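You operate a simulated robot arm through the tools that you are given. There is no shell and no other tool. Be economical: measure what you need, move in short steps, check, and stop when the job is done.

You run a simulated robot arm. Do the job below in one go: nothing can be reset, and whatever is moved stays where it is left.

TASK
Start the booster pump and set the After gauge to 2 bar.
Fine: first set the long red lever to Filter and open the Main valve; set it with the blue knob; the pump keeps running; its Speed dial and the filter corner's other valves stay.

It is judged by the outcome, as a careful person would: the job done as asked, and still so three seconds after it is handed in. It fails if anything else is knocked over, pushed out of place, dropped, spilled or broken.

THE ROBOT
A 7-joint arm with a two-finger parallel gripper on a trunk, on a base that drives. Base frame: it is fixed to the floor where the robot stands at the start and does not move with it; the origin is under the middle of the robot, x ahead of it, y to its left, z up; the surface under the hand at the start is at about z = 0.78. Readings come in m, rad, newtons and seconds.
Its first joint turns from -2.897 to 2.897 rad. Places, roughly: after gauge [0.5, -1.1, 1]; blue knob [0.4, -1.2, 0.9]; blue pump [0.5, -1.6, 0.9]; booster speed dial [0.8, -0.4, 0.8]; booster start button [0.7, -0.5, 0.9]; fill valve handle [-0.2, -1.9, 0.8]; front pump display [0.6, -0.5, 0.8]; left drain valve handle [0, -1.4, 0.7]; left inlet valve handle [0.3, -1.4, 0.9]; long red lever [0.6, -0.1, 0.8]; main valve handle [0.6, -0.8, 0.9]; outlet valve handle [0.4, -1.9, 0.9]; priming valve handle [0.6, -1.5, 1]; right drain valve handle [-0.1, -1.7, 0.7]; right inlet valve handle [0.2, -1.7, 0.9]; side loop valve handle [0.3, -0.5, 0.7]. Payload 4.4 kg.
Tool frame: the origin (TCP) lies between the finger pads and is the grasp point; the fingertips stand 0.023 m ahead of it; z points along the fingers, y is the line along which they close. Largest opening 0.094 m; finger width 0.038, thickness 0.01; the body of the gripper, 0.054 by 0.096 m, starts 0.039 m behind the TCP.
Orientation is that of the tool frame in the base frame, as [roll, pitch, yaw] about the fixed x, y, z axes, in that order (R = Rz(yaw) Ry(pitch) Rx(roll)). With the fingers straight down and closing along the base's y, the tool's x points along the base's -x, its y along +y and its z along -z.

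THE INTERFACE
- The arm moves only by the tool send_rows. Its argument "motion" is a list of rows, each an object (a shift or turn left out is 0, a gripper value left out holds the last) with "travel": the shift along the tool's x, y, z in mm, a list of three; "rot": the turn, a rotation vector about the tool's x, y, z in degrees, a list of three. In form: [{"travel": [dx, dy, dz], "rot": [rx, ry, rz]}, ...]. A call has 1 to 8 rows; each row shifts and turns the commanded pose from where the row before left it, along the tool's axes as they then stand. "fingers" is the opening in per cent of the stroke, from 0 (shut) to 100 (fully open), set as the call begins (left out, the last holds). A row lasts 0.2 s, in which the tool goes at most 0.05 m and 0.15 rad; a call with a longer step from one row to the next is refused whole, and so is a gripper value outside its range. Where a pose cannot be reached the arm comes as near as it can. A force on the tool above 40 N (or 10 N above the force at the start of the call, whichever is more), or a blocked arm, ends the call early, and 0.2 s more pass. Each finger travels about 0.108 m/s and halts on what it meets, pressing with about 21 N; the grip force reading is that of the motor and also rises with nothing between the fingers. The clock runs only during rows and for 0.2 s after the last one: add rows that do not move to give the fingers time. The reply holds the time, the measured pose of the TCP, the force on the tool along the base axes, the opening and the grip force, in the units named above and with some noise, with the torque about the TCP (base axes, N m) and any sound that the robot's microphone picked up.
- Cameras (640 x 400 px; columns grow to the right, rows downward): "scene" is now at [0.1621, 0.1757, 1.4607]; the picture's right is [-0.69, -0.73, 0.00], its down [-0.47, 0.44, -0.77] and it looks along [0.56, -0.52, -0.64] (base axes); focal length 288 px, centre (320, 200). "wrist" rides on the gripper at [0.086, 0.016, -0.075] in the tool frame; the picture's right is [-0.18, 0.98, 0.00], its down [-0.58, -0.11, -0.81] and it looks along [-0.79, -0.15, 0.59] (tool axes); focal length 243 px, centre (320, 200). There is no depth. A picture from a camera that has moved, and an enlarged one, comes with that camera's place and axes in the base frame and with its lens.
- camera(camera): a new picture of that camera. No time passes.
- steer(legs): drives the robot by 1 to 6 legs, each [ahead, left, turn to the left] in m, m and rad, along the robot's own axes; the way and the turn of a leg run together, so that a leg with both is an arc; at most 1.5 m and 3.142 rad a leg. The arm and the cameras ride along, it lands a little off, and it stops where it bumps. It gives what a move gives.
- head_to(pan, tilt): turns the head with the scene camera to pan (to the left, within 2.094 rad either way) and tilt (down, from -0.506 to 1.204), counted from straight ahead of the robot. It gives what a move gives.
- zoom(camera, box): a new picture of the part [left, top, right, bottom] of that camera's present view, enlarged. No time passes.
- close_job(): hands the job in; it is judged then, once.

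Work in short steps. Places have to be worked out from the pictures, the camera data and where the tool is seen: move nearer, look again, correct. Check each grasp and each placing, and mend what went wrong. You have 120 turns and 90 pictures in all, those below and enlarged ones among them. Open the gripper and draw the arm clear of the work before you hand the job in, unless the task says otherwise; then end with one line.

The tools are called after "Request:" as a command line: name --argument value ..., lists and objects as JSON in quotes. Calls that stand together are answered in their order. send_rows: Moves the arm, as the interface text tells. Its arguments: {"type":"object","properties":{"motion":{"type":"array","items":{"type":"object","properties":{"travel":{"type":"array","items":{"type":"number"}},"rot":{"type":"array","items":{"type":"number"}}}}},"fingers":{"type":"number"}},"required":["motion"]} The other tools are called the same way: steer (legs) drives the base; head_to (pan, tilt) turns the head that bears the scene camera; camera (camera) takes a picture; zoom (camera, box) takes an enlarged picture of a part of a camera's view; close_job () hands the job in.

At the start:

```text
time: 0.0
ee_pos: [0.3072, -0.4557, 1.2245]
orientation: [-3.14, -0.001, -3.141]
wrist_force: [0.5, -0.3, 0.1]
torque: [-0.02, 0.0, 0.01]
gripper_width: 0.0939
grasp_force: 0.1
robot x, y, heading: [-0.0004, 0.002, -0.003]
head pan, tilt: [-0.754, 0.7]
```

scene: 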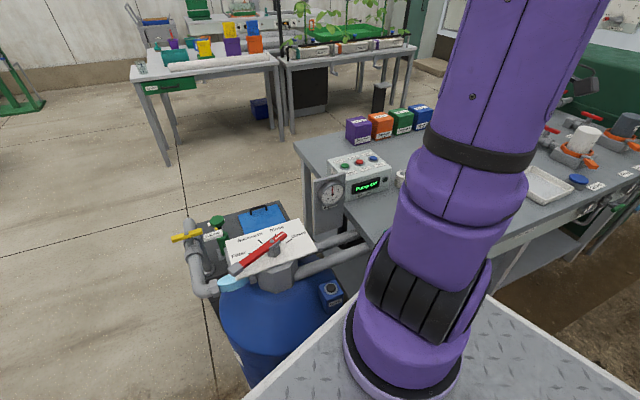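
wrist: 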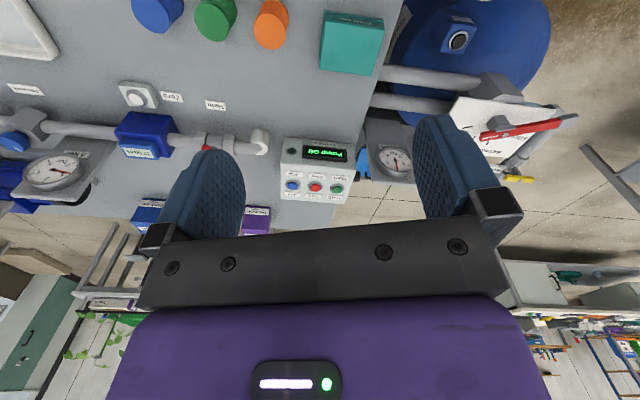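

I'll look closer at the lever plate, the pump box and the piping before moving anything.

Request:
zoom --camera "scene" --box '[160, 180, 360, 310]'

Request:
zoom --camera "wrist" --box '[0, 70, 360, 240]'

Request:
zoom --camera "wrist" --box '[270, 80, 590, 240]'

```text
3.08 times, centred on (260, 245) of scene
camera zoom: at [0.1621, 0.1757, 1.4607], right [-0.69, -0.73, 0.0], down [-0.47, 0.44, -0.77], along [0.56, -0.52, -0.64], focal length 887 px, centre (505, 62)
```

zoom: 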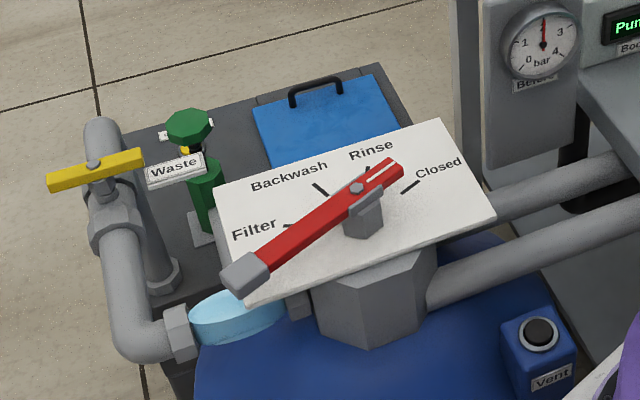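

```text
1.78 times, centred on (180, 155) of wrist
camera zoom: at [0.2211, -0.4398, 1.2989], right [0.18, 0.98, 0.0], down [0.58, -0.11, 0.81], along [0.79, -0.15, -0.59], focal length 431 px, centre (569, 280)
```

zoom: 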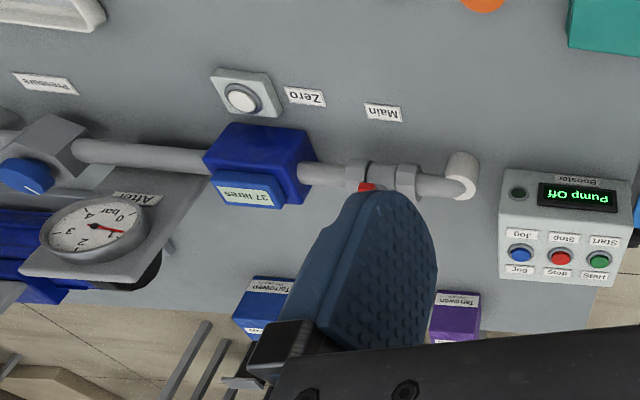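

```text
2.00 times, centred on (430, 160) of wrist
camera zoom: at [0.2211, -0.4398, 1.2989], right [0.18, 0.98, 0.0], down [0.58, -0.11, 0.81], along [0.79, -0.15, -0.59], focal length 485 px, centre (100, 280)
```

zoom: 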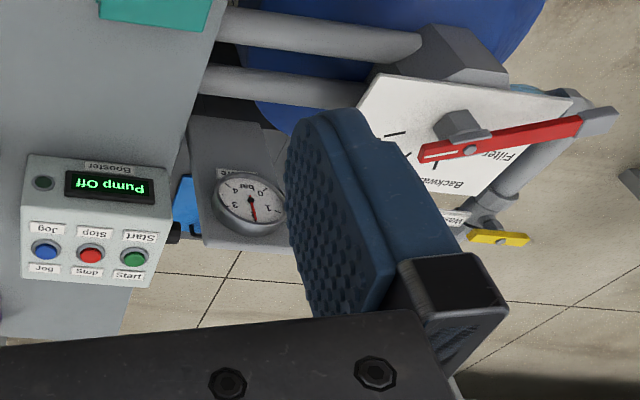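

The lever's white-striped short end is the pointer, now at Closed; the pivot is near (0.675, -0.11), with the grip end at about (0.67, 0.02). Filter means about 143° counter-clockwise from above. I'll move the hand over the grip end.

Request:
send_rows --motion '[{"travel": [-28, 36, 0]}, {"travel": [-28, 36, 0]}, {"travel": [-28, 36, 0]}, {"travel": [-28, 36, 0]}, {"travel": [-28, 36, 0]}, {"travel": [-28, 36, 0]}, {"travel": [-28, 36, 0]}, {"travel": [-28, 36, 0]}]'

Request:
send_rows --motion '[{"travel": [-28, 36, 0]}, {"travel": [-28, 36, 0]}, {"travel": [-28, 36, 0]}, {"travel": [-28, 36, 0]}, {"travel": [-26, 20, 0]}, {"travel": [0, 0, 0], "rot": [0, 0, 8]}, {"rot": [0, 0, 8]}, {"rot": [0, 0, 8]}]'

Request:
send_rows --motion '[{"travel": [0, 0, 40], "rot": [0, 0, 8]}, {"travel": [0, 0, 40], "rot": [0, 0, 8]}, {"travel": [0, 0, 40], "rot": [0, 0, 8]}, {"travel": [0, 0, 40], "rot": [0, 0, 8]}, {"travel": [0, 0, 20], "rot": [0, 0, 8]}, {"travel": [0, 0, 0], "rot": [0, 0, 8]}, {"rot": [0, 0, 8]}, {"rot": [0, 0, 8]}]'

Request:
camera --camera "scene"

Request:
camera --camera "wrist"

```text
time: 1.8
ee_pos: [0.5371, -0.169, 1.227]
orientation: [3.141, 0.0, 3.141]
wrist_force: [0.7, -0.1, -0.4]
torque: [0.0, 0.0, -0.01]
gripper_width: 0.0939
grasp_force: 0.0
robot x, y, heading: [0.0022, 0.0037, -0.0]
head pan, tilt: [-0.754, 0.7]
```

```text
time: 3.6
ee_pos: [0.6709, -0.0037, 1.2257]
orientation: [-3.141, -0.002, 2.721]
wrist_force: [-0.1, 0.2, 0.5]
torque: [-0.01, -0.04, 0.0]
gripper_width: 0.0938
grasp_force: 0.0
robot x, y, heading: [0.0029, 0.0004, -0.002]
head pan, tilt: [-0.754, 0.7]
```

```text
time: 5.4
ee_pos: [0.6714, -0.0052, 1.0431]
orientation: [-3.141, 0.0, 1.606]
wrist_force: [-0.2, 0.0, -0.8]
torque: [0.0, 0.02, -0.03]
gripper_width: 0.094
grasp_force: 0.1
robot x, y, heading: [0.0004, -0.0026, 0.003]
head pan, tilt: [-0.754, 0.7]
```

```text
84 pictures are left
camera scene: at [0.1621, 0.1757, 1.4607], right [-0.69, -0.73, 0.0], down [-0.47, 0.44, -0.77], along [0.56, -0.52, -0.64], focal length 288 px, centre (320, 200)
```

scene: 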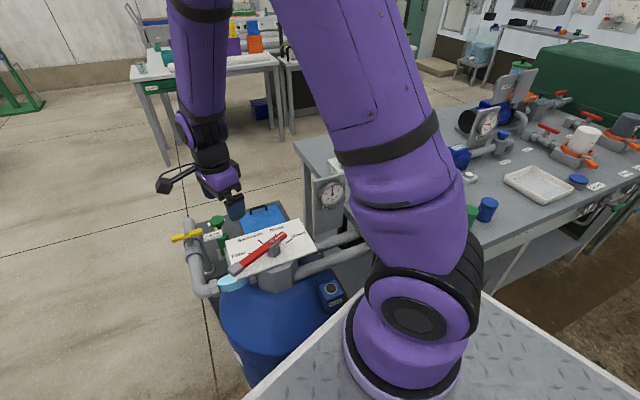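

```text
83 pictures are left
camera wrist: at [0.6842, 0.0824, 1.1191], right [0.99, -0.15, 0.0], down [-0.09, -0.58, 0.81], along [-0.12, -0.8, -0.59], focal length 243 px, centre (320, 200)
```

wrist: 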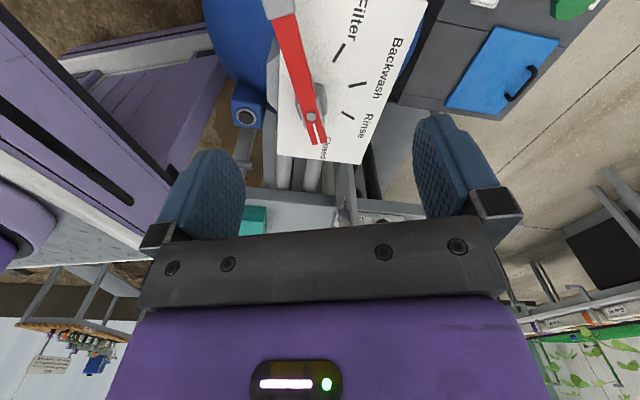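

Triangulating both views puts the pivot at about (0.647, -0.093), the lever top at z≈0.863, the plate at z≈0.822, and the Filter tick at about 54°. I'm descending to just above the grip at (0.639, 0.007).

Request:
send_rows --motion '[{"travel": [7, -16, 30]}, {"travel": [6, -16, 30], "rot": [0, 0, -3]}, {"travel": [0, 0, 40]}, {"travel": [0, 0, 35]}, {}]'

Request:
camera --camera "wrist"

Request:
zoom --camera "scene" --box '[160, 150, 360, 310]'

```text
time: 6.6
ee_pos: [0.6388, 0.0077, 0.9119]
orientation: [-3.142, 0.002, 1.658]
wrist_force: [-0.6, 0.5, 0.7]
torque: [-0.01, 0.0, 0.01]
gripper_width: 0.0942
grasp_force: 0.0
robot x, y, heading: [0.0003, 0.0024, 0.003]
head pan, tilt: [-0.754, 0.7]
```

```text
82 pictures are left
camera wrist: at [0.647, 0.0954, 0.9863], right [1.0, -0.1, 0.0], down [-0.06, -0.59, 0.81], along [-0.08, -0.8, -0.59], focal length 243 px, centre (320, 200)
```

wrist: 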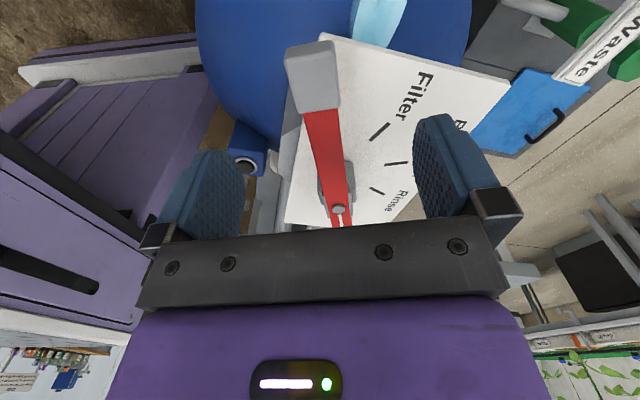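

```text
2.50 times, centred on (260, 230) of scene
camera zoom: at [0.1619, 0.1758, 1.4607], right [-0.69, -0.73, 0.0], down [-0.47, 0.44, -0.77], along [0.56, -0.52, -0.64], focal length 721 px, centre (470, 125)
```

zoom: 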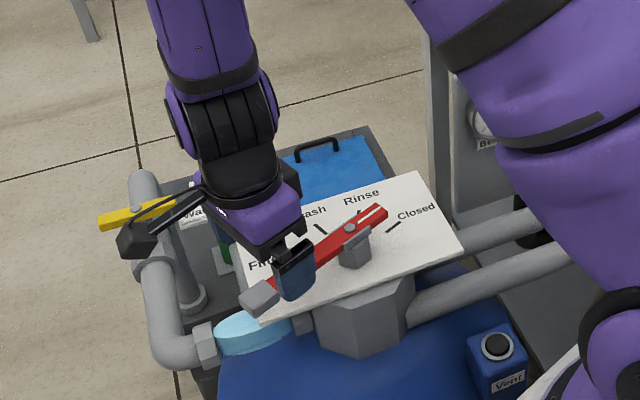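

The lever sits between the fingers (gripping the red bar just inboard of the grey end). Lowering to lever height and closing loosely around it.

Request:
send_rows --motion '[{"travel": [0, 0, 25]}, {"travel": [0, 0, 25]}, {}]'

Request:
send_rows --fingers 25 --motion '[{}, {}, {}, {}]'

Request:
camera --camera "wrist"

```text
time: 7.4
ee_pos: [0.6395, 0.0079, 0.8599]
orientation: [3.141, 0.0, 1.658]
wrist_force: [1.1, 0.6, 0.5]
torque: [-0.01, 0.01, 0.0]
gripper_width: 0.0942
grasp_force: 0.1
robot x, y, heading: [-0.0009, -0.0003, -0.006]
head pan, tilt: [-0.754, 0.7]
```

```text
time: 8.4
ee_pos: [0.6406, 0.0092, 0.8595]
orientation: [-3.141, 0.001, 1.658]
wrist_force: [-6.2, -0.9, -3.2]
torque: [0.05, 0.02, -0.11]
gripper_width: 0.0257
grasp_force: 2.9
robot x, y, heading: [0.004, 0.0006, 0.002]
head pan, tilt: [-0.754, 0.7]
```

```text
80 pictures are left
camera wrist: at [0.6487, 0.0963, 0.9338], right [1.0, -0.1, 0.0], down [-0.06, -0.59, 0.81], along [-0.08, -0.8, -0.59], focal length 243 px, centre (320, 200)
```

wrist: 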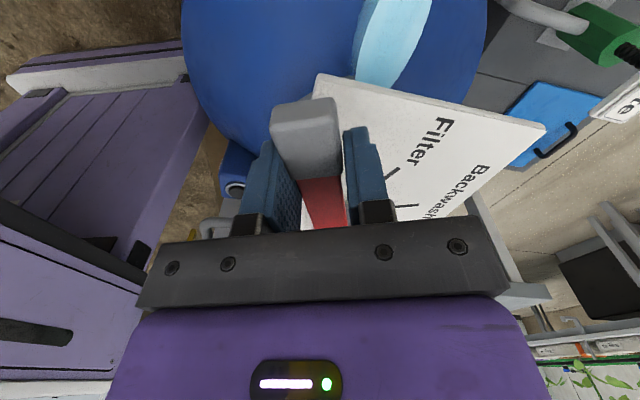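

The fingers straddle the lever. I'll swing it counter-clockwise about the pivot, a few degrees first to feel the resistance.

Request:
send_rows --fingers 28 --motion '[{"travel": [-1, -14.2, 0], "rot": [0, 0, -8]}, {"travel": [-1, -14.2, 0], "rot": [0, 0, -8]}, {"travel": [-1, -14.2, 0], "rot": [0, 0, -8]}]'

Request:
camera --camera "wrist"

```text
time: 9.2
ee_pos: [0.5973, -0.0033, 0.8592]
orientation: [3.141, 0.0, 2.079]
wrist_force: [0.4, 0.0, -0.7]
torque: [0.02, 0.0, 0.0]
gripper_width: 0.0264
grasp_force: 0.8
robot x, y, heading: [-0.0003, -0.0002, 0.003]
head pan, tilt: [-0.754, 0.7]
```

```text
79 pictures are left
camera wrist: at [0.5698, 0.0799, 0.9336], right [0.95, 0.32, 0.0], down [0.19, -0.56, 0.81], along [0.26, -0.76, -0.59], focal length 243 px, centre (320, 200)
```

wrist: 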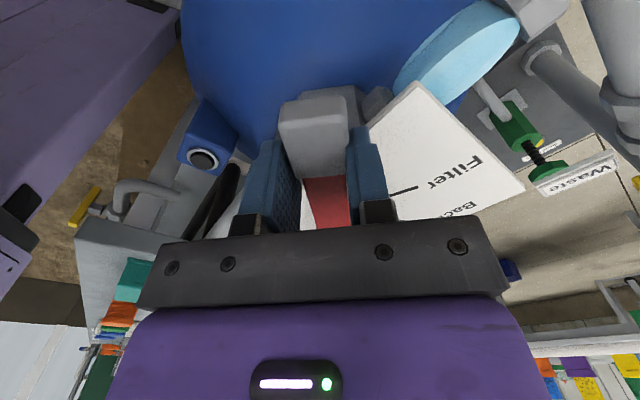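

The lever turns freely. Continuing the arc.

Request:
send_rows --motion '[{"travel": [-1, -14.2, 0], "rot": [0, 0, -8]}, {"travel": [-1, -14.2, 0], "rot": [0, 0, -8]}, {"travel": [-1, -14.2, 0], "rot": [0, 0, -8]}, {"travel": [-1, -14.2, 0], "rot": [0, 0, -8]}, {"travel": [-1, -14.2, 0], "rot": [0, 0, -8]}, {"travel": [-1, -14.2, 0], "rot": [0, 0, -8]}]'

Request:
camera --camera "wrist"

```text
time: 10.6
ee_pos: [0.5473, -0.0719, 0.8609]
orientation: [3.141, -0.001, 2.918]
wrist_force: [1.4, 0.3, -0.9]
torque: [0.02, 0.0, 0.0]
gripper_width: 0.0264
grasp_force: 0.4
robot x, y, heading: [-0.0002, -0.0018, -0.0]
head pan, tilt: [-0.754, 0.7]
```

```text
78 pictures are left
camera wrist: at [0.4658, -0.0362, 0.9346], right [0.4, 0.92, 0.0], down [0.54, -0.24, 0.81], along [0.74, -0.32, -0.59], focal length 243 px, centre (320, 200)
```

wrist: 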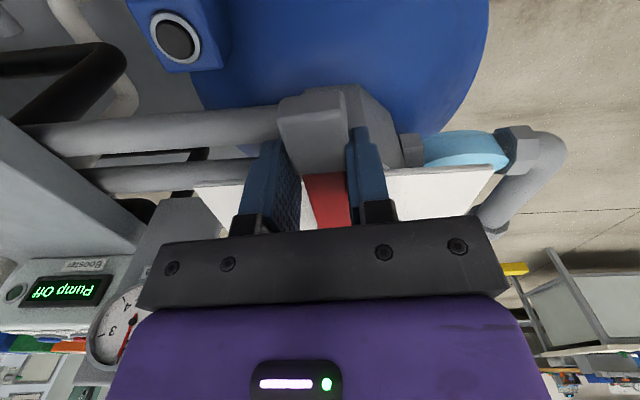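

Still well caged; about 67° remain. Swinging most of it and then checking against the tick.

Request:
send_rows --motion '[{"travel": [-1, -14.2, 0], "rot": [0, 0, -8]}, {"travel": [-1, -14.2, 0], "rot": [0, 0, -8]}, {"travel": [-1, -14.2, 0], "rot": [0, 0, -8]}, {"travel": [-1, -14.2, 0], "rot": [0, 0, -8]}, {"travel": [-1, -14.2, 0], "rot": [0, 0, -8]}, {"travel": [-1, -14.2, 0], "rot": [0, 0, -8]}, {"travel": [-1, -14.2, 0], "rot": [0, 0, -8]}, {"travel": [-0.6, -9, 0], "rot": [0, 0, -5]}]'

Request:
camera --camera "wrist"

Request:
zoom --camera "scene" --box '[160, 150, 360, 310]'

```text
time: 12.4
ee_pos: [0.5794, -0.1694, 0.861]
orientation: [3.142, 0.0, -2.303]
wrist_force: [-0.2, 0.4, -0.5]
torque: [0.01, 0.01, -0.02]
gripper_width: 0.0261
grasp_force: 0.1
robot x, y, heading: [-0.003, 0.0023, -0.001]
head pan, tilt: [-0.754, 0.7]
```

```text
77 pictures are left
camera wrist: at [0.5093, -0.2221, 0.9345], right [-0.61, 0.79, 0.0], down [0.47, 0.36, 0.81], along [0.64, 0.49, -0.59], focal length 243 px, centre (320, 200)
```

wrist: 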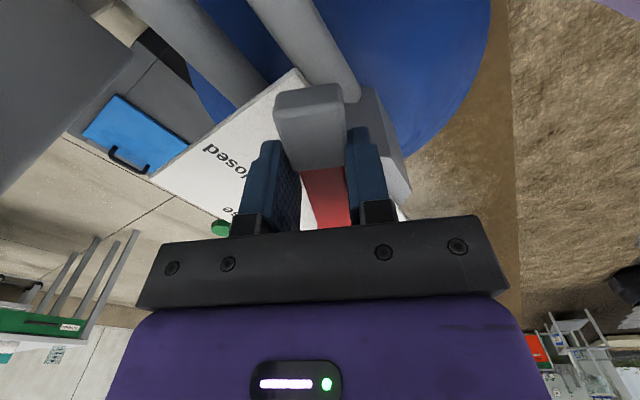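

```text
2.50 times, centred on (260, 230) of scene
camera zoom: at [0.1621, 0.1759, 1.4607], right [-0.69, -0.73, 0.0], down [-0.47, 0.44, -0.77], along [0.56, -0.52, -0.64], focal length 721 px, centre (470, 125)
```

zoom: 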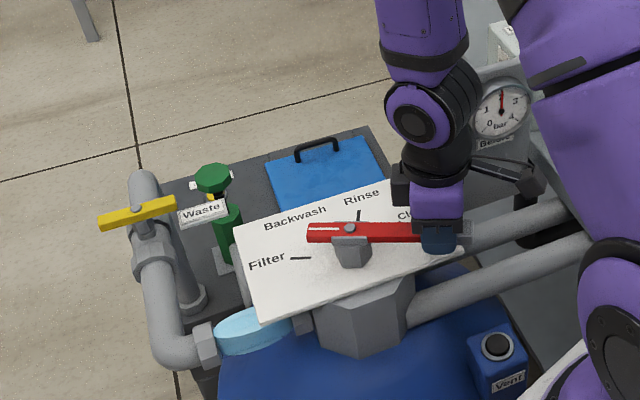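

The pointer is at about 48–49° and the Filter tick computes to roughly 52°. I nudge it 4° further, then open and rise to look from above.

Request:
send_rows --motion '[{"travel": [-0.3, -7, 0], "rot": [0, 0, -4]}, {}]'

Request:
send_rows --fingers 60 --motion '[{}, {}, {}, {"travel": [0, 0, -40]}, {"travel": [0, 0, -45]}, {"travel": [0, 0, -45]}, {"travel": [40, 0, -10]}, {"travel": [40, 0, -10]}]'

Request:
camera --camera "wrist"

Request:
zoom --camera "scene" --box '[200, 190, 330, 280]'

```text
time: 13.0
ee_pos: [0.5847, -0.1721, 0.8609]
orientation: [3.141, 0.0, -2.235]
wrist_force: [-5.3, 5.8, -2.1]
torque: [0.06, 0.01, -0.15]
gripper_width: 0.0296
grasp_force: 3.2
robot x, y, heading: [-0.0003, 0.0009, -0.004]
head pan, tilt: [-0.754, 0.7]
```

```text
time: 14.8
ee_pos: [0.5338, -0.234, 1.0086]
orientation: [3.139, 0.0, -2.23]
wrist_force: [1.1, -0.3, 0.0]
torque: [-0.01, 0.03, 0.01]
gripper_width: 0.0564
grasp_force: 0.0
robot x, y, heading: [-0.0005, -0.0003, -0.0]
head pan, tilt: [-0.754, 0.7]
```

```text
75 pictures are left
camera wrist: at [0.4676, -0.2927, 1.083], right [-0.66, 0.75, 0.0], down [0.44, 0.39, 0.81], along [0.6, 0.53, -0.59], focal length 243 px, centre (320, 200)
```

wrist: 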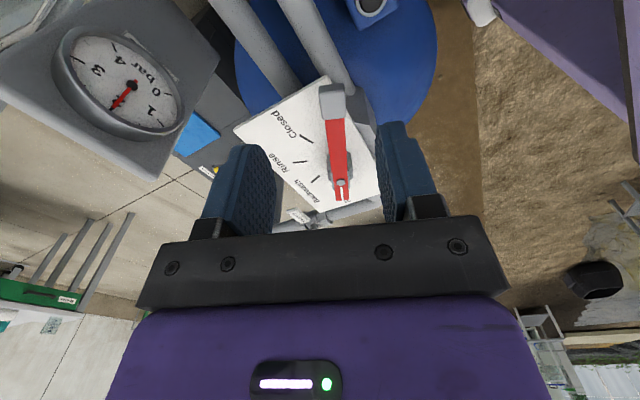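

```text
4.44 times, centred on (265, 235) of scene
camera zoom: at [0.1625, 0.1762, 1.4606], right [-0.68, -0.73, 0.0], down [-0.47, 0.44, -0.76], along [0.56, -0.52, -0.64], focal length 1282 px, centre (564, 44)
```

zoom: 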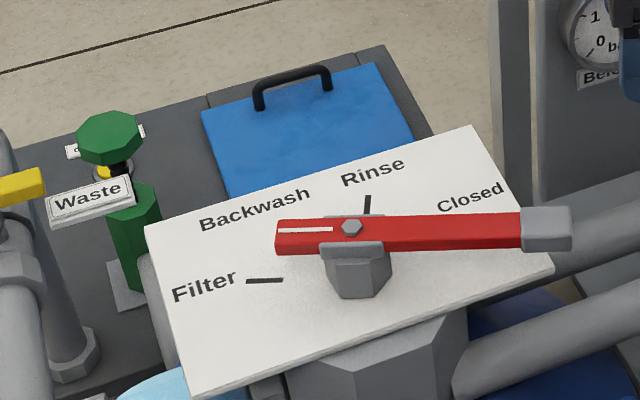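

The lever met a stop and its stripe lies along the Filter tick. Next I raise the arm and look at the bench for the Main valve, the knob and the floor space, before driving.

Request:
send_rows --fingers 100 --motion '[{"travel": [0, 0, -45]}, {"travel": [0, 0, -45]}, {"travel": [0, 0, -45]}, {"travel": [0, 0, -45]}, {"travel": [0, 0, -30]}]'

Request:
head_to --pan -1.3 --tilt 0.9

Request:
camera --camera "scene"

Request:
camera --camera "wrist"

```text
time: 16.0
ee_pos: [0.5309, -0.2334, 1.2205]
orientation: [3.141, -0.001, -2.234]
wrist_force: [0.4, -0.2, -0.1]
torque: [0.04, 0.02, -0.02]
gripper_width: 0.094
grasp_force: 0.0
robot x, y, heading: [-0.0017, 0.0, -0.007]
head pan, tilt: [-0.754, 0.7]
```

```text
time: 17.0
ee_pos: [0.532, -0.2327, 1.22]
orientation: [3.141, -0.001, -2.234]
wrist_force: [-0.2, -0.4, -0.2]
torque: [-0.01, -0.03, 0.0]
gripper_width: 0.094
grasp_force: 0.0
robot x, y, heading: [0.0007, -0.0026, 0.0]
head pan, tilt: [-1.3, 0.901]
```

```text
73 pictures are left
camera scene: at [0.1204, 0.1612, 1.4446], right [-0.96, -0.27, 0.0], down [-0.21, 0.75, -0.62], along [0.17, -0.6, -0.78], focal length 288 px, centre (320, 200)
```

scene: 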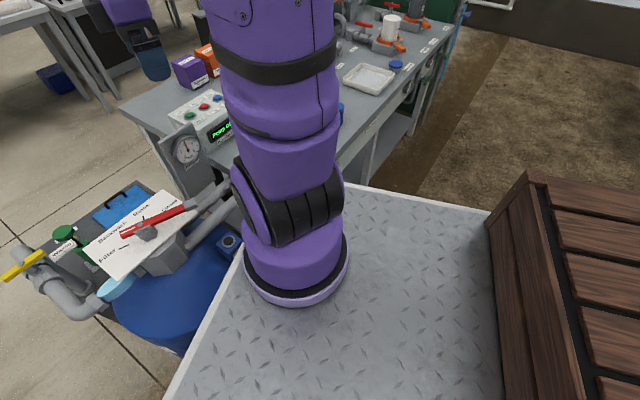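

```text
72 pictures are left
camera wrist: at [0.4657, -0.2911, 1.2941], right [-0.66, 0.75, 0.0], down [0.44, 0.39, 0.81], along [0.6, 0.53, -0.59], focal length 243 px, centre (320, 200)
```

wrist: 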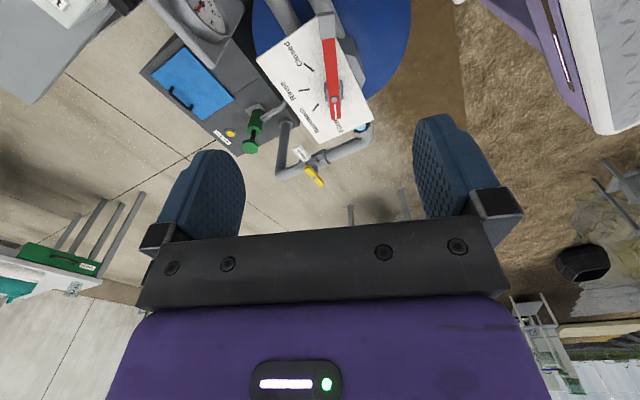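

The arm hides the space between the robot and the bench from the head camera. I'll swing the hand to the left to clear the view.

Request:
send_rows --motion '[{"travel": [-32, 33, 0]}, {"travel": [-32, 33, 0]}, {"travel": [-32, 33, 0]}, {"travel": [-32, 33, 0]}, {"travel": [-32, 33, 0]}, {"travel": [-32, 33, 0]}, {"travel": [-32, 33, 0]}, {"travel": [-32, 33, 0]}]'

Request:
send_rows --motion '[{"travel": [-32, 33, 0]}, {"travel": [-32, 33, 0]}, {"travel": [-32, 33, 0]}, {"travel": [-32, 33, 0]}]'

Request:
head_to --pan -1.1 --tilt 0.75

Request:
camera --camera "scene"

```text
time: 18.8
ee_pos: [0.4829, 0.1272, 1.2218]
orientation: [3.141, 0.0, -2.234]
wrist_force: [-0.7, -0.5, -0.8]
torque: [0.03, -0.01, 0.02]
gripper_width: 0.0939
grasp_force: 0.0
robot x, y, heading: [0.0045, 0.0001, -0.001]
head pan, tilt: [-1.3, 0.901]
```

```text
time: 19.8
ee_pos: [0.4579, 0.3089, 1.2178]
orientation: [-3.142, 0.0, -2.233]
wrist_force: [-0.1, -1.2, 0.0]
torque: [0.01, -0.01, 0.0]
gripper_width: 0.0939
grasp_force: 0.0
robot x, y, heading: [0.001, 0.0017, -0.001]
head pan, tilt: [-1.3, 0.901]
```

```text
time: 20.5
ee_pos: [0.4587, 0.3087, 1.2176]
orientation: [-3.141, 0.001, -2.233]
wrist_force: [-0.4, -0.6, -0.4]
torque: [-0.01, -0.03, 0.02]
gripper_width: 0.0941
grasp_force: 0.2
robot x, y, heading: [-0.0011, 0.0009, 0.005]
head pan, tilt: [-1.1, 0.75]
```

```text
71 pictures are left
camera scene: at [0.1377, 0.1602, 1.4564], right [-0.89, -0.45, 0.0], down [-0.31, 0.61, -0.73], along [0.33, -0.65, -0.68], focal length 288 px, centre (320, 200)
```

scene: 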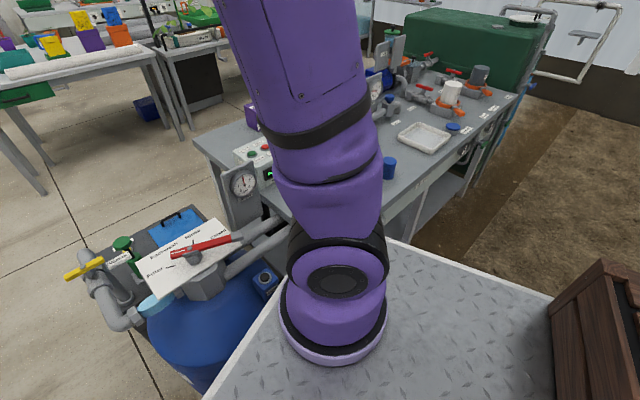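

Recomputing, the bench's front edge runs along (-0.31, -0.95), about 0.37 m ahead of the robot's middle, and the base's front edge is about parallel to it. I'll slide the base along the bench edge, first a short leg to check.

Request:
steer --legs '[[-0.062, -0.19, 0]]'

Request:
camera --camera "scene"

```text
time: 22.1
ee_pos: [0.3962, 0.1581, 1.2175]
orientation: [3.139, -0.001, -2.212]
wrist_force: [-0.6, 0.9, 0.3]
torque: [0.0, 0.01, 0.04]
gripper_width: 0.094
grasp_force: 0.0
robot x, y, heading: [-0.0565, -0.159, 0.021]
head pan, tilt: [-1.1, 0.75]
stopped in leg 1: the robot was blocked; the commanded pose is now the measured one
```

```text
70 pictures are left
camera scene: at [0.0798, 0.004, 1.4564], right [-0.88, -0.47, 0.0], down [-0.32, 0.6, -0.73], along [0.34, -0.65, -0.68], focal length 288 px, centre (320, 200)
```

scene: 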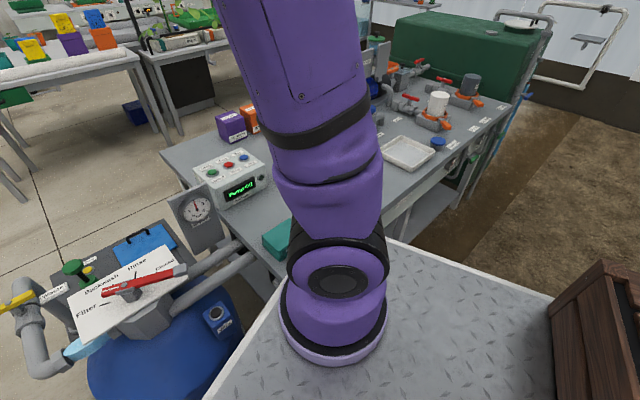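

Blocked after about 0.17 m. I back away from the bench a little so as not to lean on anything, then use the wrist camera to look along the gap.

Request:
steer --legs '[[-0.06, 0.03, -0.02]]'

Request:
send_rows --motion '[{"rot": [0, 0, 8.5]}, {"rot": [0, 0, 8.5]}, {"rot": [0, 0, 8.5]}, {"rot": [0, 0, 8.5]}, {"rot": [0, 0, 8.5]}, {"rot": [0, 0, 8.5]}, {"rot": [0, 0, 8.5]}, {"rot": [0, 0, 8.5]}]'

Request:
send_rows --motion '[{"rot": [0, 0, 8.5]}, {"rot": [0, 0, 8.5]}, {"rot": [0, 0, 8.5]}, {"rot": [0, 0, 8.5]}, {"rot": [0, 0, 8.5]}, {"rot": [0, 0, 8.5]}, {"rot": [0, 0, 8.5]}, {"rot": [0, 0, 8.5]}]'

Request:
camera --camera "wrist"

```text
time: 23.1
ee_pos: [0.344, 0.1788, 1.2166]
orientation: [3.141, 0.002, -2.236]
wrist_force: [-0.1, 0.1, -0.7]
torque: [-0.03, -0.01, 0.02]
gripper_width: 0.0939
grasp_force: 0.1
robot x, y, heading: [-0.1137, -0.1299, 0.003]
head pan, tilt: [-1.1, 0.75]
```

```text
time: 24.9
ee_pos: [0.3419, 0.1785, 1.2175]
orientation: [3.141, -0.002, 2.856]
wrist_force: [0.6, 0.0, -0.1]
torque: [0.01, -0.01, 0.0]
gripper_width: 0.0941
grasp_force: 0.1
robot x, y, heading: [-0.1174, -0.1296, -0.004]
head pan, tilt: [-1.1, 0.75]
```

```text
time: 26.7
ee_pos: [0.3422, 0.1782, 1.2175]
orientation: [-3.139, 0.001, 1.672]
wrist_force: [0.0, 0.0, -0.1]
torque: [0.0, -0.02, 0.01]
gripper_width: 0.0941
grasp_force: 0.0
robot x, y, heading: [-0.1173, -0.1316, -0.002]
head pan, tilt: [-1.1, 0.75]
```

```text
69 pictures are left
camera wrist: at [0.3497, 0.266, 1.292], right [1.0, -0.08, 0.0], down [-0.05, -0.59, 0.81], along [-0.07, -0.8, -0.59], focal length 243 px, centre (320, 200)
```

wrist: 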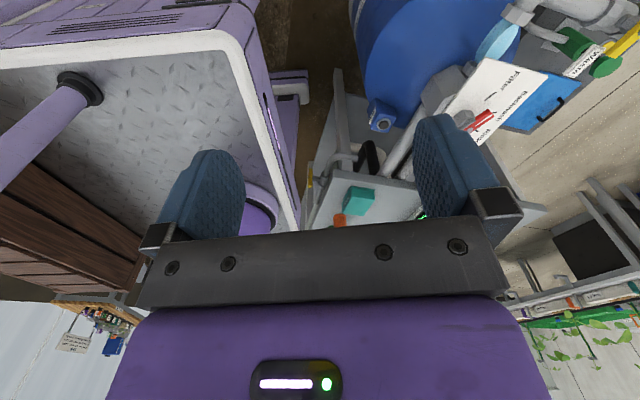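

Request:
zoom --camera "wrist" --box '[240, 40, 460, 240]'

```text
2.00 times, centred on (350, 140) of wrist
camera zoom: at [0.3497, 0.266, 1.292], right [1.0, -0.08, 0.0], down [-0.05, -0.59, 0.81], along [-0.07, -0.8, -0.59], focal length 485 px, centre (260, 320)
```

zoom: 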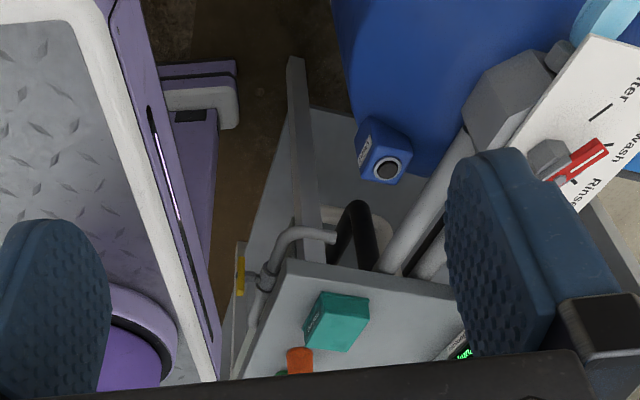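

The base's lower bumper is wider than the deck, so its right front corner met the bench; the yellow side-loop valve handle sits just at the bench's front edge. I'll back off, slide along at a safe distance, then turn to face the bench squarely.

Request:
steer --legs '[[-0.1, 0.03, 0], [-0.093, -0.285, 0], [0, 0, -0.314]]'

Request:
camera --camera "wrist"

Request:
camera --camera "scene"

```text
time: 30.5
ee_pos: [0.2209, -0.2276, 1.2175]
orientation: [-3.139, 0.0, 1.37]
wrist_force: [0.0, 0.2, -0.6]
torque: [0.01, 0.03, 0.0]
gripper_width: 0.0937
grasp_force: 0.1
robot x, y, heading: [-0.3105, -0.386, -0.307]
head pan, tilt: [-1.1, 0.75]
```

```text
67 pictures are left
camera wrist: at [0.2541, -0.1465, 1.2921], right [0.93, -0.38, 0.0], down [-0.22, -0.55, 0.81], along [-0.3, -0.75, -0.59], focal length 243 px, centre (320, 200)
```

wrist: 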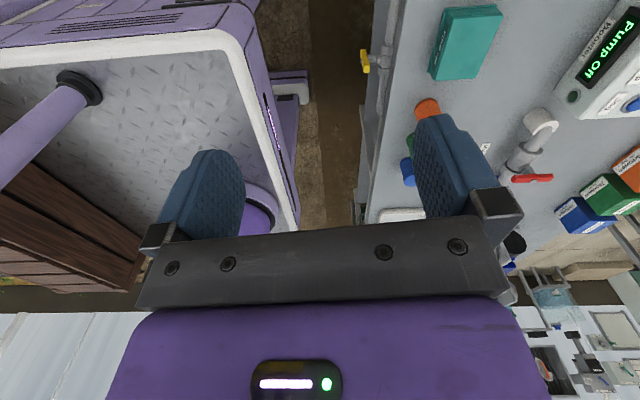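

```text
66 pictures are left
camera scene: at [-0.1278, -0.2738, 1.4564], right [-0.99, -0.16, 0.0], down [-0.11, 0.67, -0.73], along [0.12, -0.72, -0.68], focal length 288 px, centre (320, 200)
```

scene: 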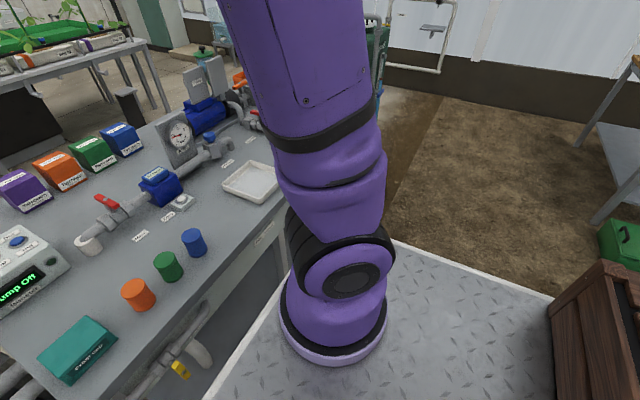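

Request:
zoom --camera "wrist" --box '[340, 0, 640, 220]'

Request:
zoom --camera "scene" --box '[0, 60, 290, 330]'

```text
1.82 times, centred on (490, 110) of wrist
camera zoom: at [0.2541, -0.1465, 1.2921], right [0.93, -0.38, 0.0], down [-0.22, -0.55, 0.81], along [-0.3, -0.75, -0.59], focal length 441 px, centre (11, 364)
```

zoom: 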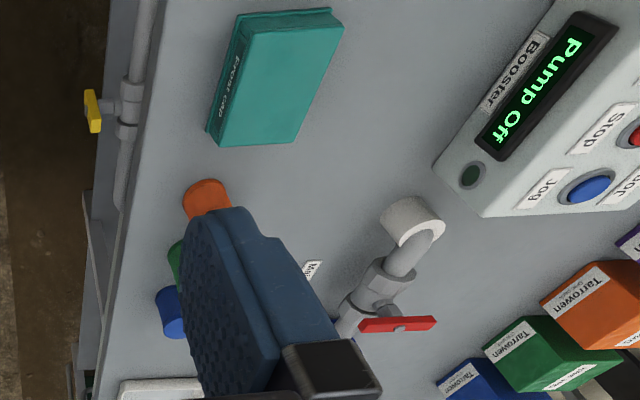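

```text
1.48 times, centred on (145, 195) of scene
camera zoom: at [-0.1278, -0.2738, 1.4564], right [-0.99, -0.16, 0.0], down [-0.11, 0.67, -0.73], along [0.12, -0.72, -0.68], focal length 427 px, centre (579, 207)
```

zoom: 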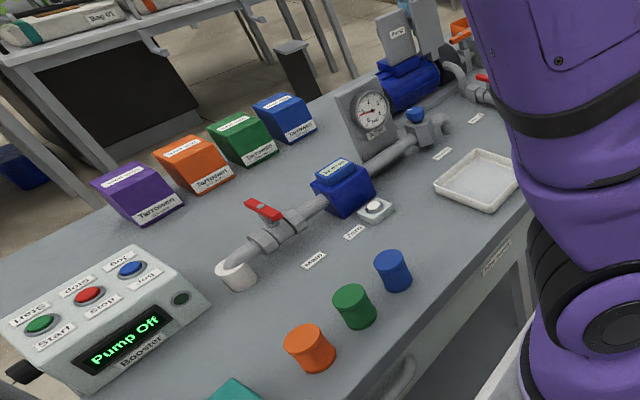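

Pump is off. The yellow side-loop handle was close to where the base got blocked, so I check how it stands.

Request:
zoom --camera "scene" --box '[110, 300, 250, 400]'

Request:
zoom --camera "wrist" --box '[340, 20, 440, 110]'

```text
4.00 times, centred on (180, 350) of scene
camera zoom: at [-0.1278, -0.2738, 1.4564], right [-0.99, -0.16, 0.0], down [-0.11, 0.67, -0.73], along [0.12, -0.72, -0.68], focal length 1154 px, centre (880, -400)
```

zoom: 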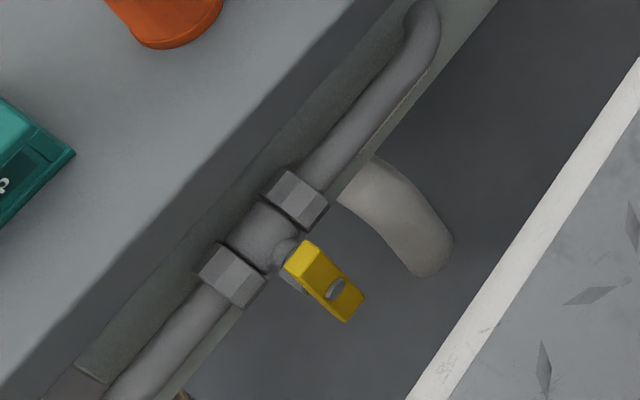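

```text
4.44 times, centred on (390, 65) of wrist
camera zoom: at [0.2541, -0.1465, 1.2921], right [0.93, -0.38, 0.0], down [-0.22, -0.55, 0.81], along [-0.3, -0.75, -0.59], focal length 1078 px, centre (9, 800)
```

zoom: 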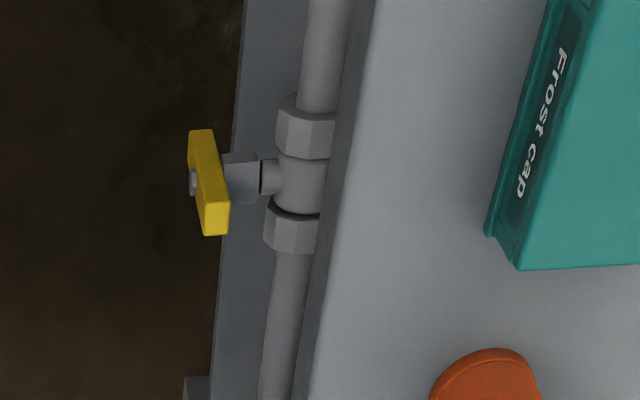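

The yellow handle stands vertical (across its pipe) and undisturbed. The Main handle triangulates to about (0.577, -0.769, 0.89). I creep 7 cm ahead, then bring the hand towards the Main valve for a closer look.

Request:
steer --legs '[[0.07, 0, 0]]'

Request:
send_rows --motion '[{"rot": [0, 0, -8.4]}, {"rot": [0, 0, -8.4]}, {"rot": [0, 0, -8.4]}, {"rot": [0, 0, -8.4]}, {"rot": [0, 0, -8.4]}, {"rot": [0, 0, -8.4]}, {"rot": [0, 0, -8.4]}, {"rot": [0, 0, -8.4]}]'

Request:
send_rows --motion '[{"rot": [0, 0, -8.4]}, {"rot": [0, 0, -8]}, {"travel": [0, -45, 0]}, {"travel": [0, -45, 0]}, {"travel": [0, -45, 0]}, {"travel": [0, -45, 0]}, {"travel": [0, -45, 0]}, {"travel": [0, -45, 0]}]'

Request:
camera --camera "wrist"

```text
time: 31.5
ee_pos: [0.2871, -0.2483, 1.2181]
orientation: [-3.139, -0.001, 1.37]
wrist_force: [0.1, 0.1, 0.6]
torque: [0.0, -0.02, 0.01]
gripper_width: 0.0939
grasp_force: 0.0
robot x, y, heading: [-0.2428, -0.4058, -0.308]
head pan, tilt: [-1.1, 0.75]
```

```text
time: 33.3
ee_pos: [0.2865, -0.2487, 1.2176]
orientation: [-3.142, -0.004, 2.547]
wrist_force: [0.2, 0.3, -0.3]
torque: [-0.03, 0.01, 0.0]
gripper_width: 0.0939
grasp_force: 0.0
robot x, y, heading: [-0.2408, -0.4029, -0.305]
head pan, tilt: [-1.1, 0.75]
```

```text
time: 35.1
ee_pos: [0.2034, -0.5051, 1.2188]
orientation: [3.141, -0.001, 2.831]
wrist_force: [0.6, -0.5, -0.7]
torque: [-0.01, 0.01, 0.01]
gripper_width: 0.0935
grasp_force: 0.1
robot x, y, heading: [-0.2427, -0.4073, -0.305]
head pan, tilt: [-1.1, 0.75]
```

```text
61 pictures are left
camera wrist: at [0.1257, -0.4637, 1.2945], right [0.48, 0.88, 0.0], down [0.52, -0.28, 0.81], along [0.71, -0.38, -0.59], focal length 243 px, centre (320, 200)
```

wrist: 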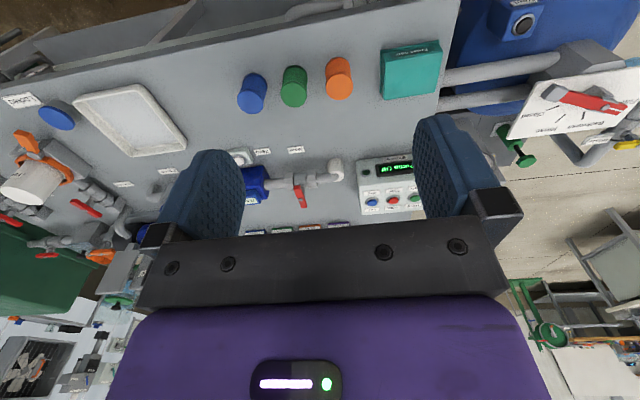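

Request:
send_rows --motion '[{"travel": [-38, -17, 20]}, {"travel": [-38, -17, 20]}, {"travel": [-38, -17, 20]}, {"travel": [-38, -17, 20]}, {"travel": [-38, -17, 20]}, {"travel": [-38, -17, 20]}, {"travel": [-38, -17, 20]}, {}]'

Request:
camera --camera "wrist"

Request:
camera --camera "scene"

```text
time: 36.9
ee_pos: [0.4207, -0.6999, 1.0768]
orientation: [3.14, 0.001, 2.829]
wrist_force: [-0.7, -0.1, 0.0]
torque: [-0.03, 0.0, 0.01]
gripper_width: 0.0941
grasp_force: 0.1
robot x, y, heading: [-0.2435, -0.4013, -0.309]
head pan, tilt: [-1.1, 0.75]
```

```text
60 pictures are left
camera wrist: at [0.343, -0.6585, 1.1505], right [0.48, 0.88, 0.0], down [0.52, -0.28, 0.81], along [0.71, -0.38, -0.59], focal length 243 px, centre (320, 200)
```

wrist: 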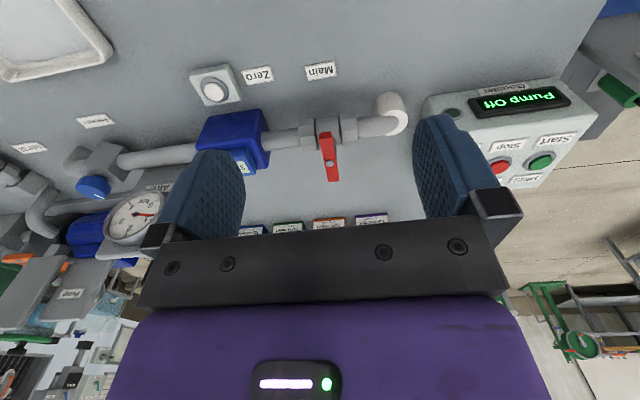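

```text
59 pictures are left
camera scene: at [-0.0624, -0.2945, 1.4564], right [-0.99, -0.16, 0.0], down [-0.11, 0.67, -0.73], along [0.12, -0.72, -0.68], focal length 288 px, centre (320, 200)
```

scene: 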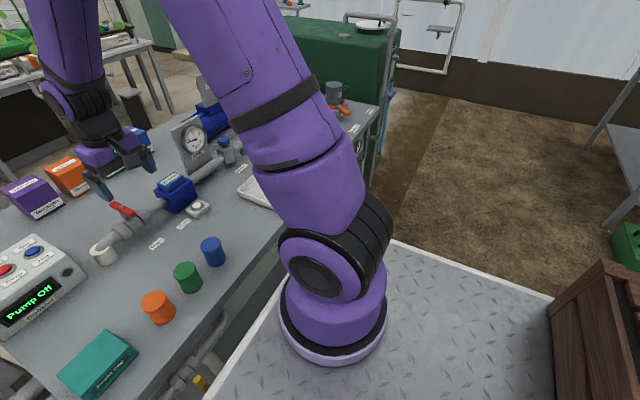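

Request:
zoom --camera "wrist" --box '[230, 50, 430, 240]'

Request:
zoom --camera "scene" --box '[60, 90, 240, 290]'

```text
2.11 times, centred on (330, 145) of wrist
camera zoom: at [0.343, -0.6585, 1.1505], right [0.48, 0.88, 0.0], down [0.52, -0.28, 0.81], along [0.71, -0.38, -0.59], focal length 511 px, centre (299, 316)
```

zoom: 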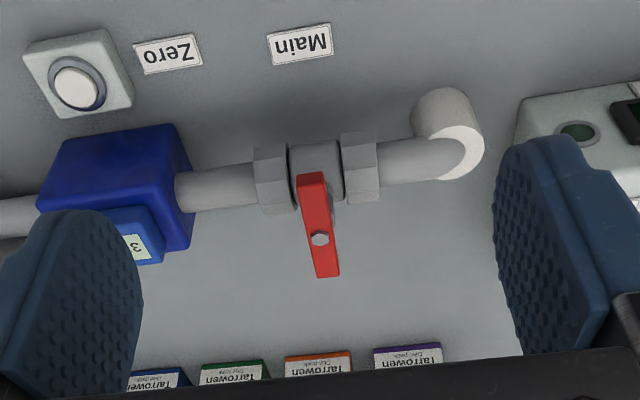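

```text
2.00 times, centred on (150, 190) of scene
camera zoom: at [-0.0624, -0.2945, 1.4564], right [-0.99, -0.16, 0.0], down [-0.11, 0.67, -0.73], along [0.12, -0.72, -0.68], focal length 577 px, centre (660, 220)
```

zoom: 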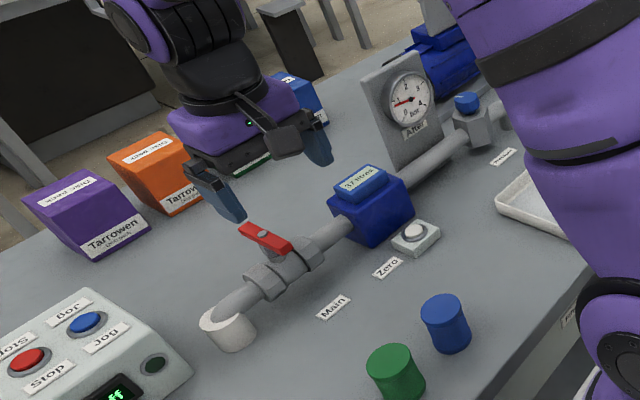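

The Main handle is a bar crosswise to the pipe (closed), pivot bolt near (0.584, -0.771, 0.883), vertical stem. I'll bring the open gripper above it.

Request:
send_rows --motion '[{"travel": [-44, -4, 0]}, {"travel": [-44, -4, 0]}, {"travel": [-44, -4, 0]}, {"travel": [-44, -5, 0]}, {"travel": [0, 0, 45]}, {"travel": [0, 0, 45]}, {"travel": [0, 0, 40]}, {}]'

Request:
camera --camera "wrist"

Request:
zoom --camera "scene" --box '[30, 90, 210, 290]'

```text
time: 38.7
ee_pos: [0.5841, -0.7705, 0.9425]
orientation: [-3.139, 0.0, 2.831]
wrist_force: [0.9, -0.3, -0.1]
torque: [0.02, 0.01, -0.01]
gripper_width: 0.094
grasp_force: 0.1
robot x, y, heading: [-0.2433, -0.4048, -0.304]
head pan, tilt: [-1.1, 0.75]
```

```text
56 pictures are left
camera wrist: at [0.5064, -0.7285, 1.0165], right [0.48, 0.88, 0.0], down [0.52, -0.28, 0.81], along [0.71, -0.38, -0.59], focal length 243 px, centre (320, 200)
```

wrist: 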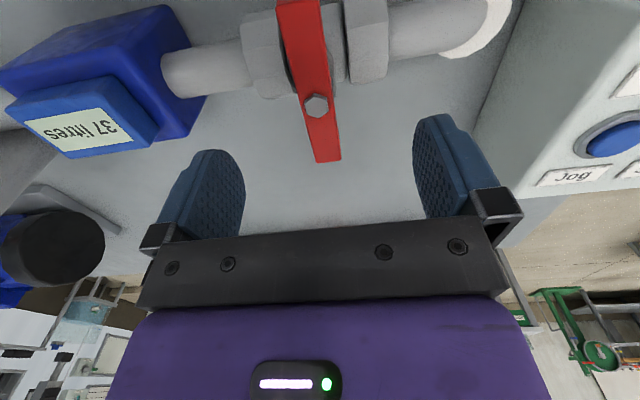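

```text
2.00 times, centred on (120, 190) of scene
camera zoom: at [-0.0623, -0.2946, 1.4564], right [-0.99, -0.16, 0.0], down [-0.11, 0.67, -0.73], along [0.12, -0.72, -0.68], focal length 577 px, centre (720, 220)
```

zoom: 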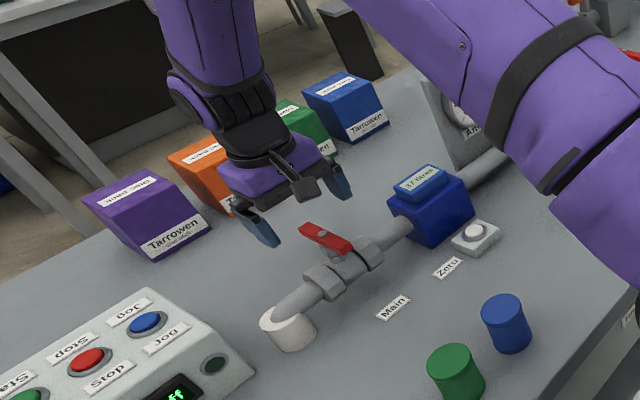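

Bolt refined to (0.577, -0.768, ~0.89). Lower around the bar and close lightly.

Request:
send_rows --motion '[{"travel": [7, 0, 20]}, {"travel": [0, 0, 20]}, {"travel": [0, 0, 15]}, {}]'

Request:
send_rows --fingers 15 --motion '[{}, {}, {}, {}, {}]'

Request:
camera --camera "wrist"

Request:
zoom --camera "scene" --box '[60, 130, 200, 250]'

```text
time: 39.7
ee_pos: [0.577, -0.7688, 0.8891]
orientation: [-3.14, -0.003, 2.83]
wrist_force: [-0.5, -0.7, 0.0]
torque: [0.0, 0.0, 0.01]
gripper_width: 0.0939
grasp_force: 0.1
robot x, y, heading: [-0.2434, -0.4085, -0.306]
head pan, tilt: [-1.1, 0.75]
```

```text
time: 40.9
ee_pos: [0.577, -0.7677, 0.8904]
orientation: [3.141, -0.001, 2.83]
wrist_force: [1.2, 6.1, -1.3]
torque: [0.0, -0.26, -0.04]
gripper_width: 0.0219
grasp_force: 44.8
robot x, y, heading: [-0.2446, -0.4073, -0.312]
head pan, tilt: [-1.1, 0.75]
```

```text
54 pictures are left
camera wrist: at [0.4995, -0.7257, 0.9645], right [0.48, 0.88, 0.0], down [0.52, -0.28, 0.81], along [0.71, -0.38, -0.59], focal length 243 px, centre (320, 200)
```

wrist: 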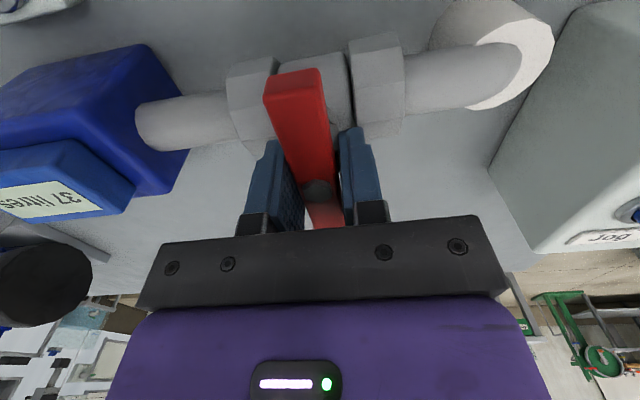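

```text
3.33 times, centred on (130, 190) of scene
camera zoom: at [-0.0621, -0.2944, 1.4564], right [-0.99, -0.16, 0.0], down [-0.11, 0.67, -0.73], along [0.12, -0.72, -0.68], focal length 961 px, centre (953, 233)
```

zoom: 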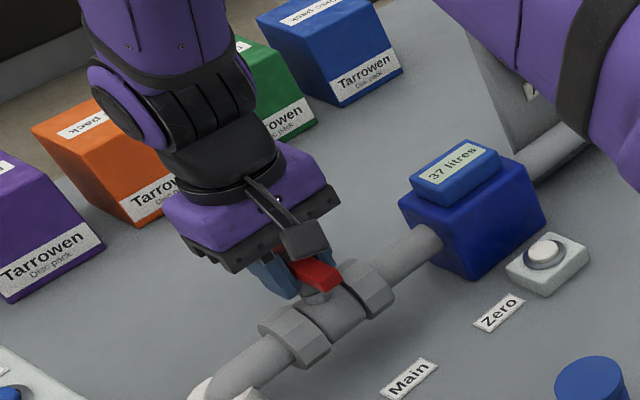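

The bar is held on its pivot. I try a small counter-clockwise turn first and read the torque.

Request:
send_rows --fingers 20 --motion '[{"rot": [0, 0, -5]}, {"rot": [0, 0, -5]}, {"rot": [0, 0, -5]}]'

Request:
camera --camera "wrist"

```text
time: 41.7
ee_pos: [0.5767, -0.7662, 0.8902]
orientation: [3.139, -0.001, 3.095]
wrist_force: [2.5, 16.7, -17.1]
torque: [-0.05, -1.26, -0.11]
gripper_width: 0.0221
grasp_force: 45.2
robot x, y, heading: [-0.2413, -0.4037, -0.304]
head pan, tilt: [-1.1, 0.75]
```

```text
52 pictures are left
camera wrist: at [0.4916, -0.746, 0.9646], right [0.23, 0.97, 0.0], down [0.58, -0.14, 0.8], along [0.78, -0.18, -0.59], focal length 243 px, centre (320, 200)
```

wrist: 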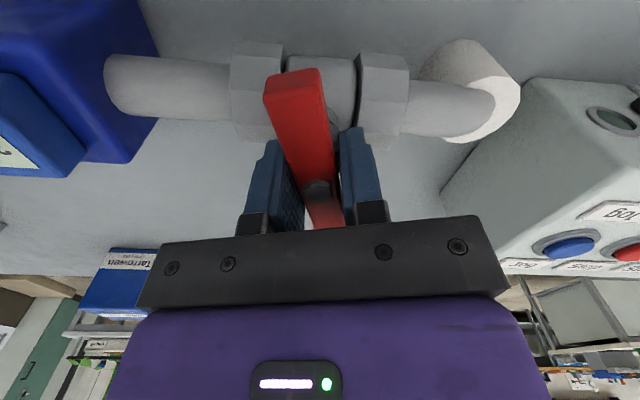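

The handle turns with the hand (low torque), but the tight grip makes side loads. I loosen to a cage and continue.

Request:
send_rows --fingers 27 --motion '[{}, {}, {"rot": [0, 0, -5]}, {"rot": [0, 0, -7]}, {"rot": [0, 0, -7]}]'

Request:
camera --camera "wrist"

```text
time: 42.9
ee_pos: [0.5756, -0.7684, 0.8918]
orientation: [3.141, 0.0, -2.856]
wrist_force: [-1.1, 9.2, 1.9]
torque: [0.15, 0.05, -0.1]
gripper_width: 0.0293
grasp_force: 4.6
robot x, y, heading: [-0.2442, -0.4102, -0.306]
head pan, tilt: [-1.1, 0.75]
```

```text
51 pictures are left
camera wrist: at [0.4881, -0.7765, 0.9664], right [-0.1, 1.0, 0.0], down [0.59, 0.06, 0.81], along [0.8, 0.08, -0.59], focal length 243 px, centre (320, 200)
```

wrist: 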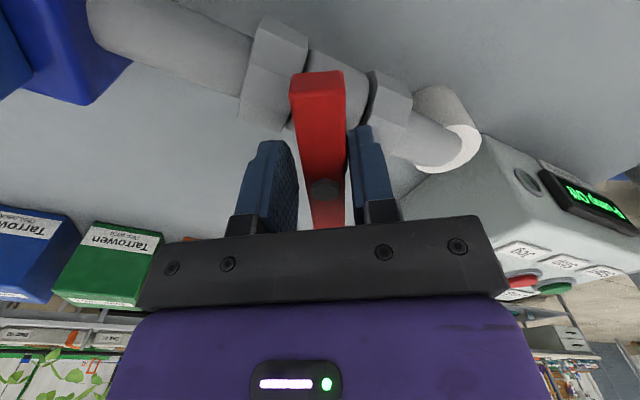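

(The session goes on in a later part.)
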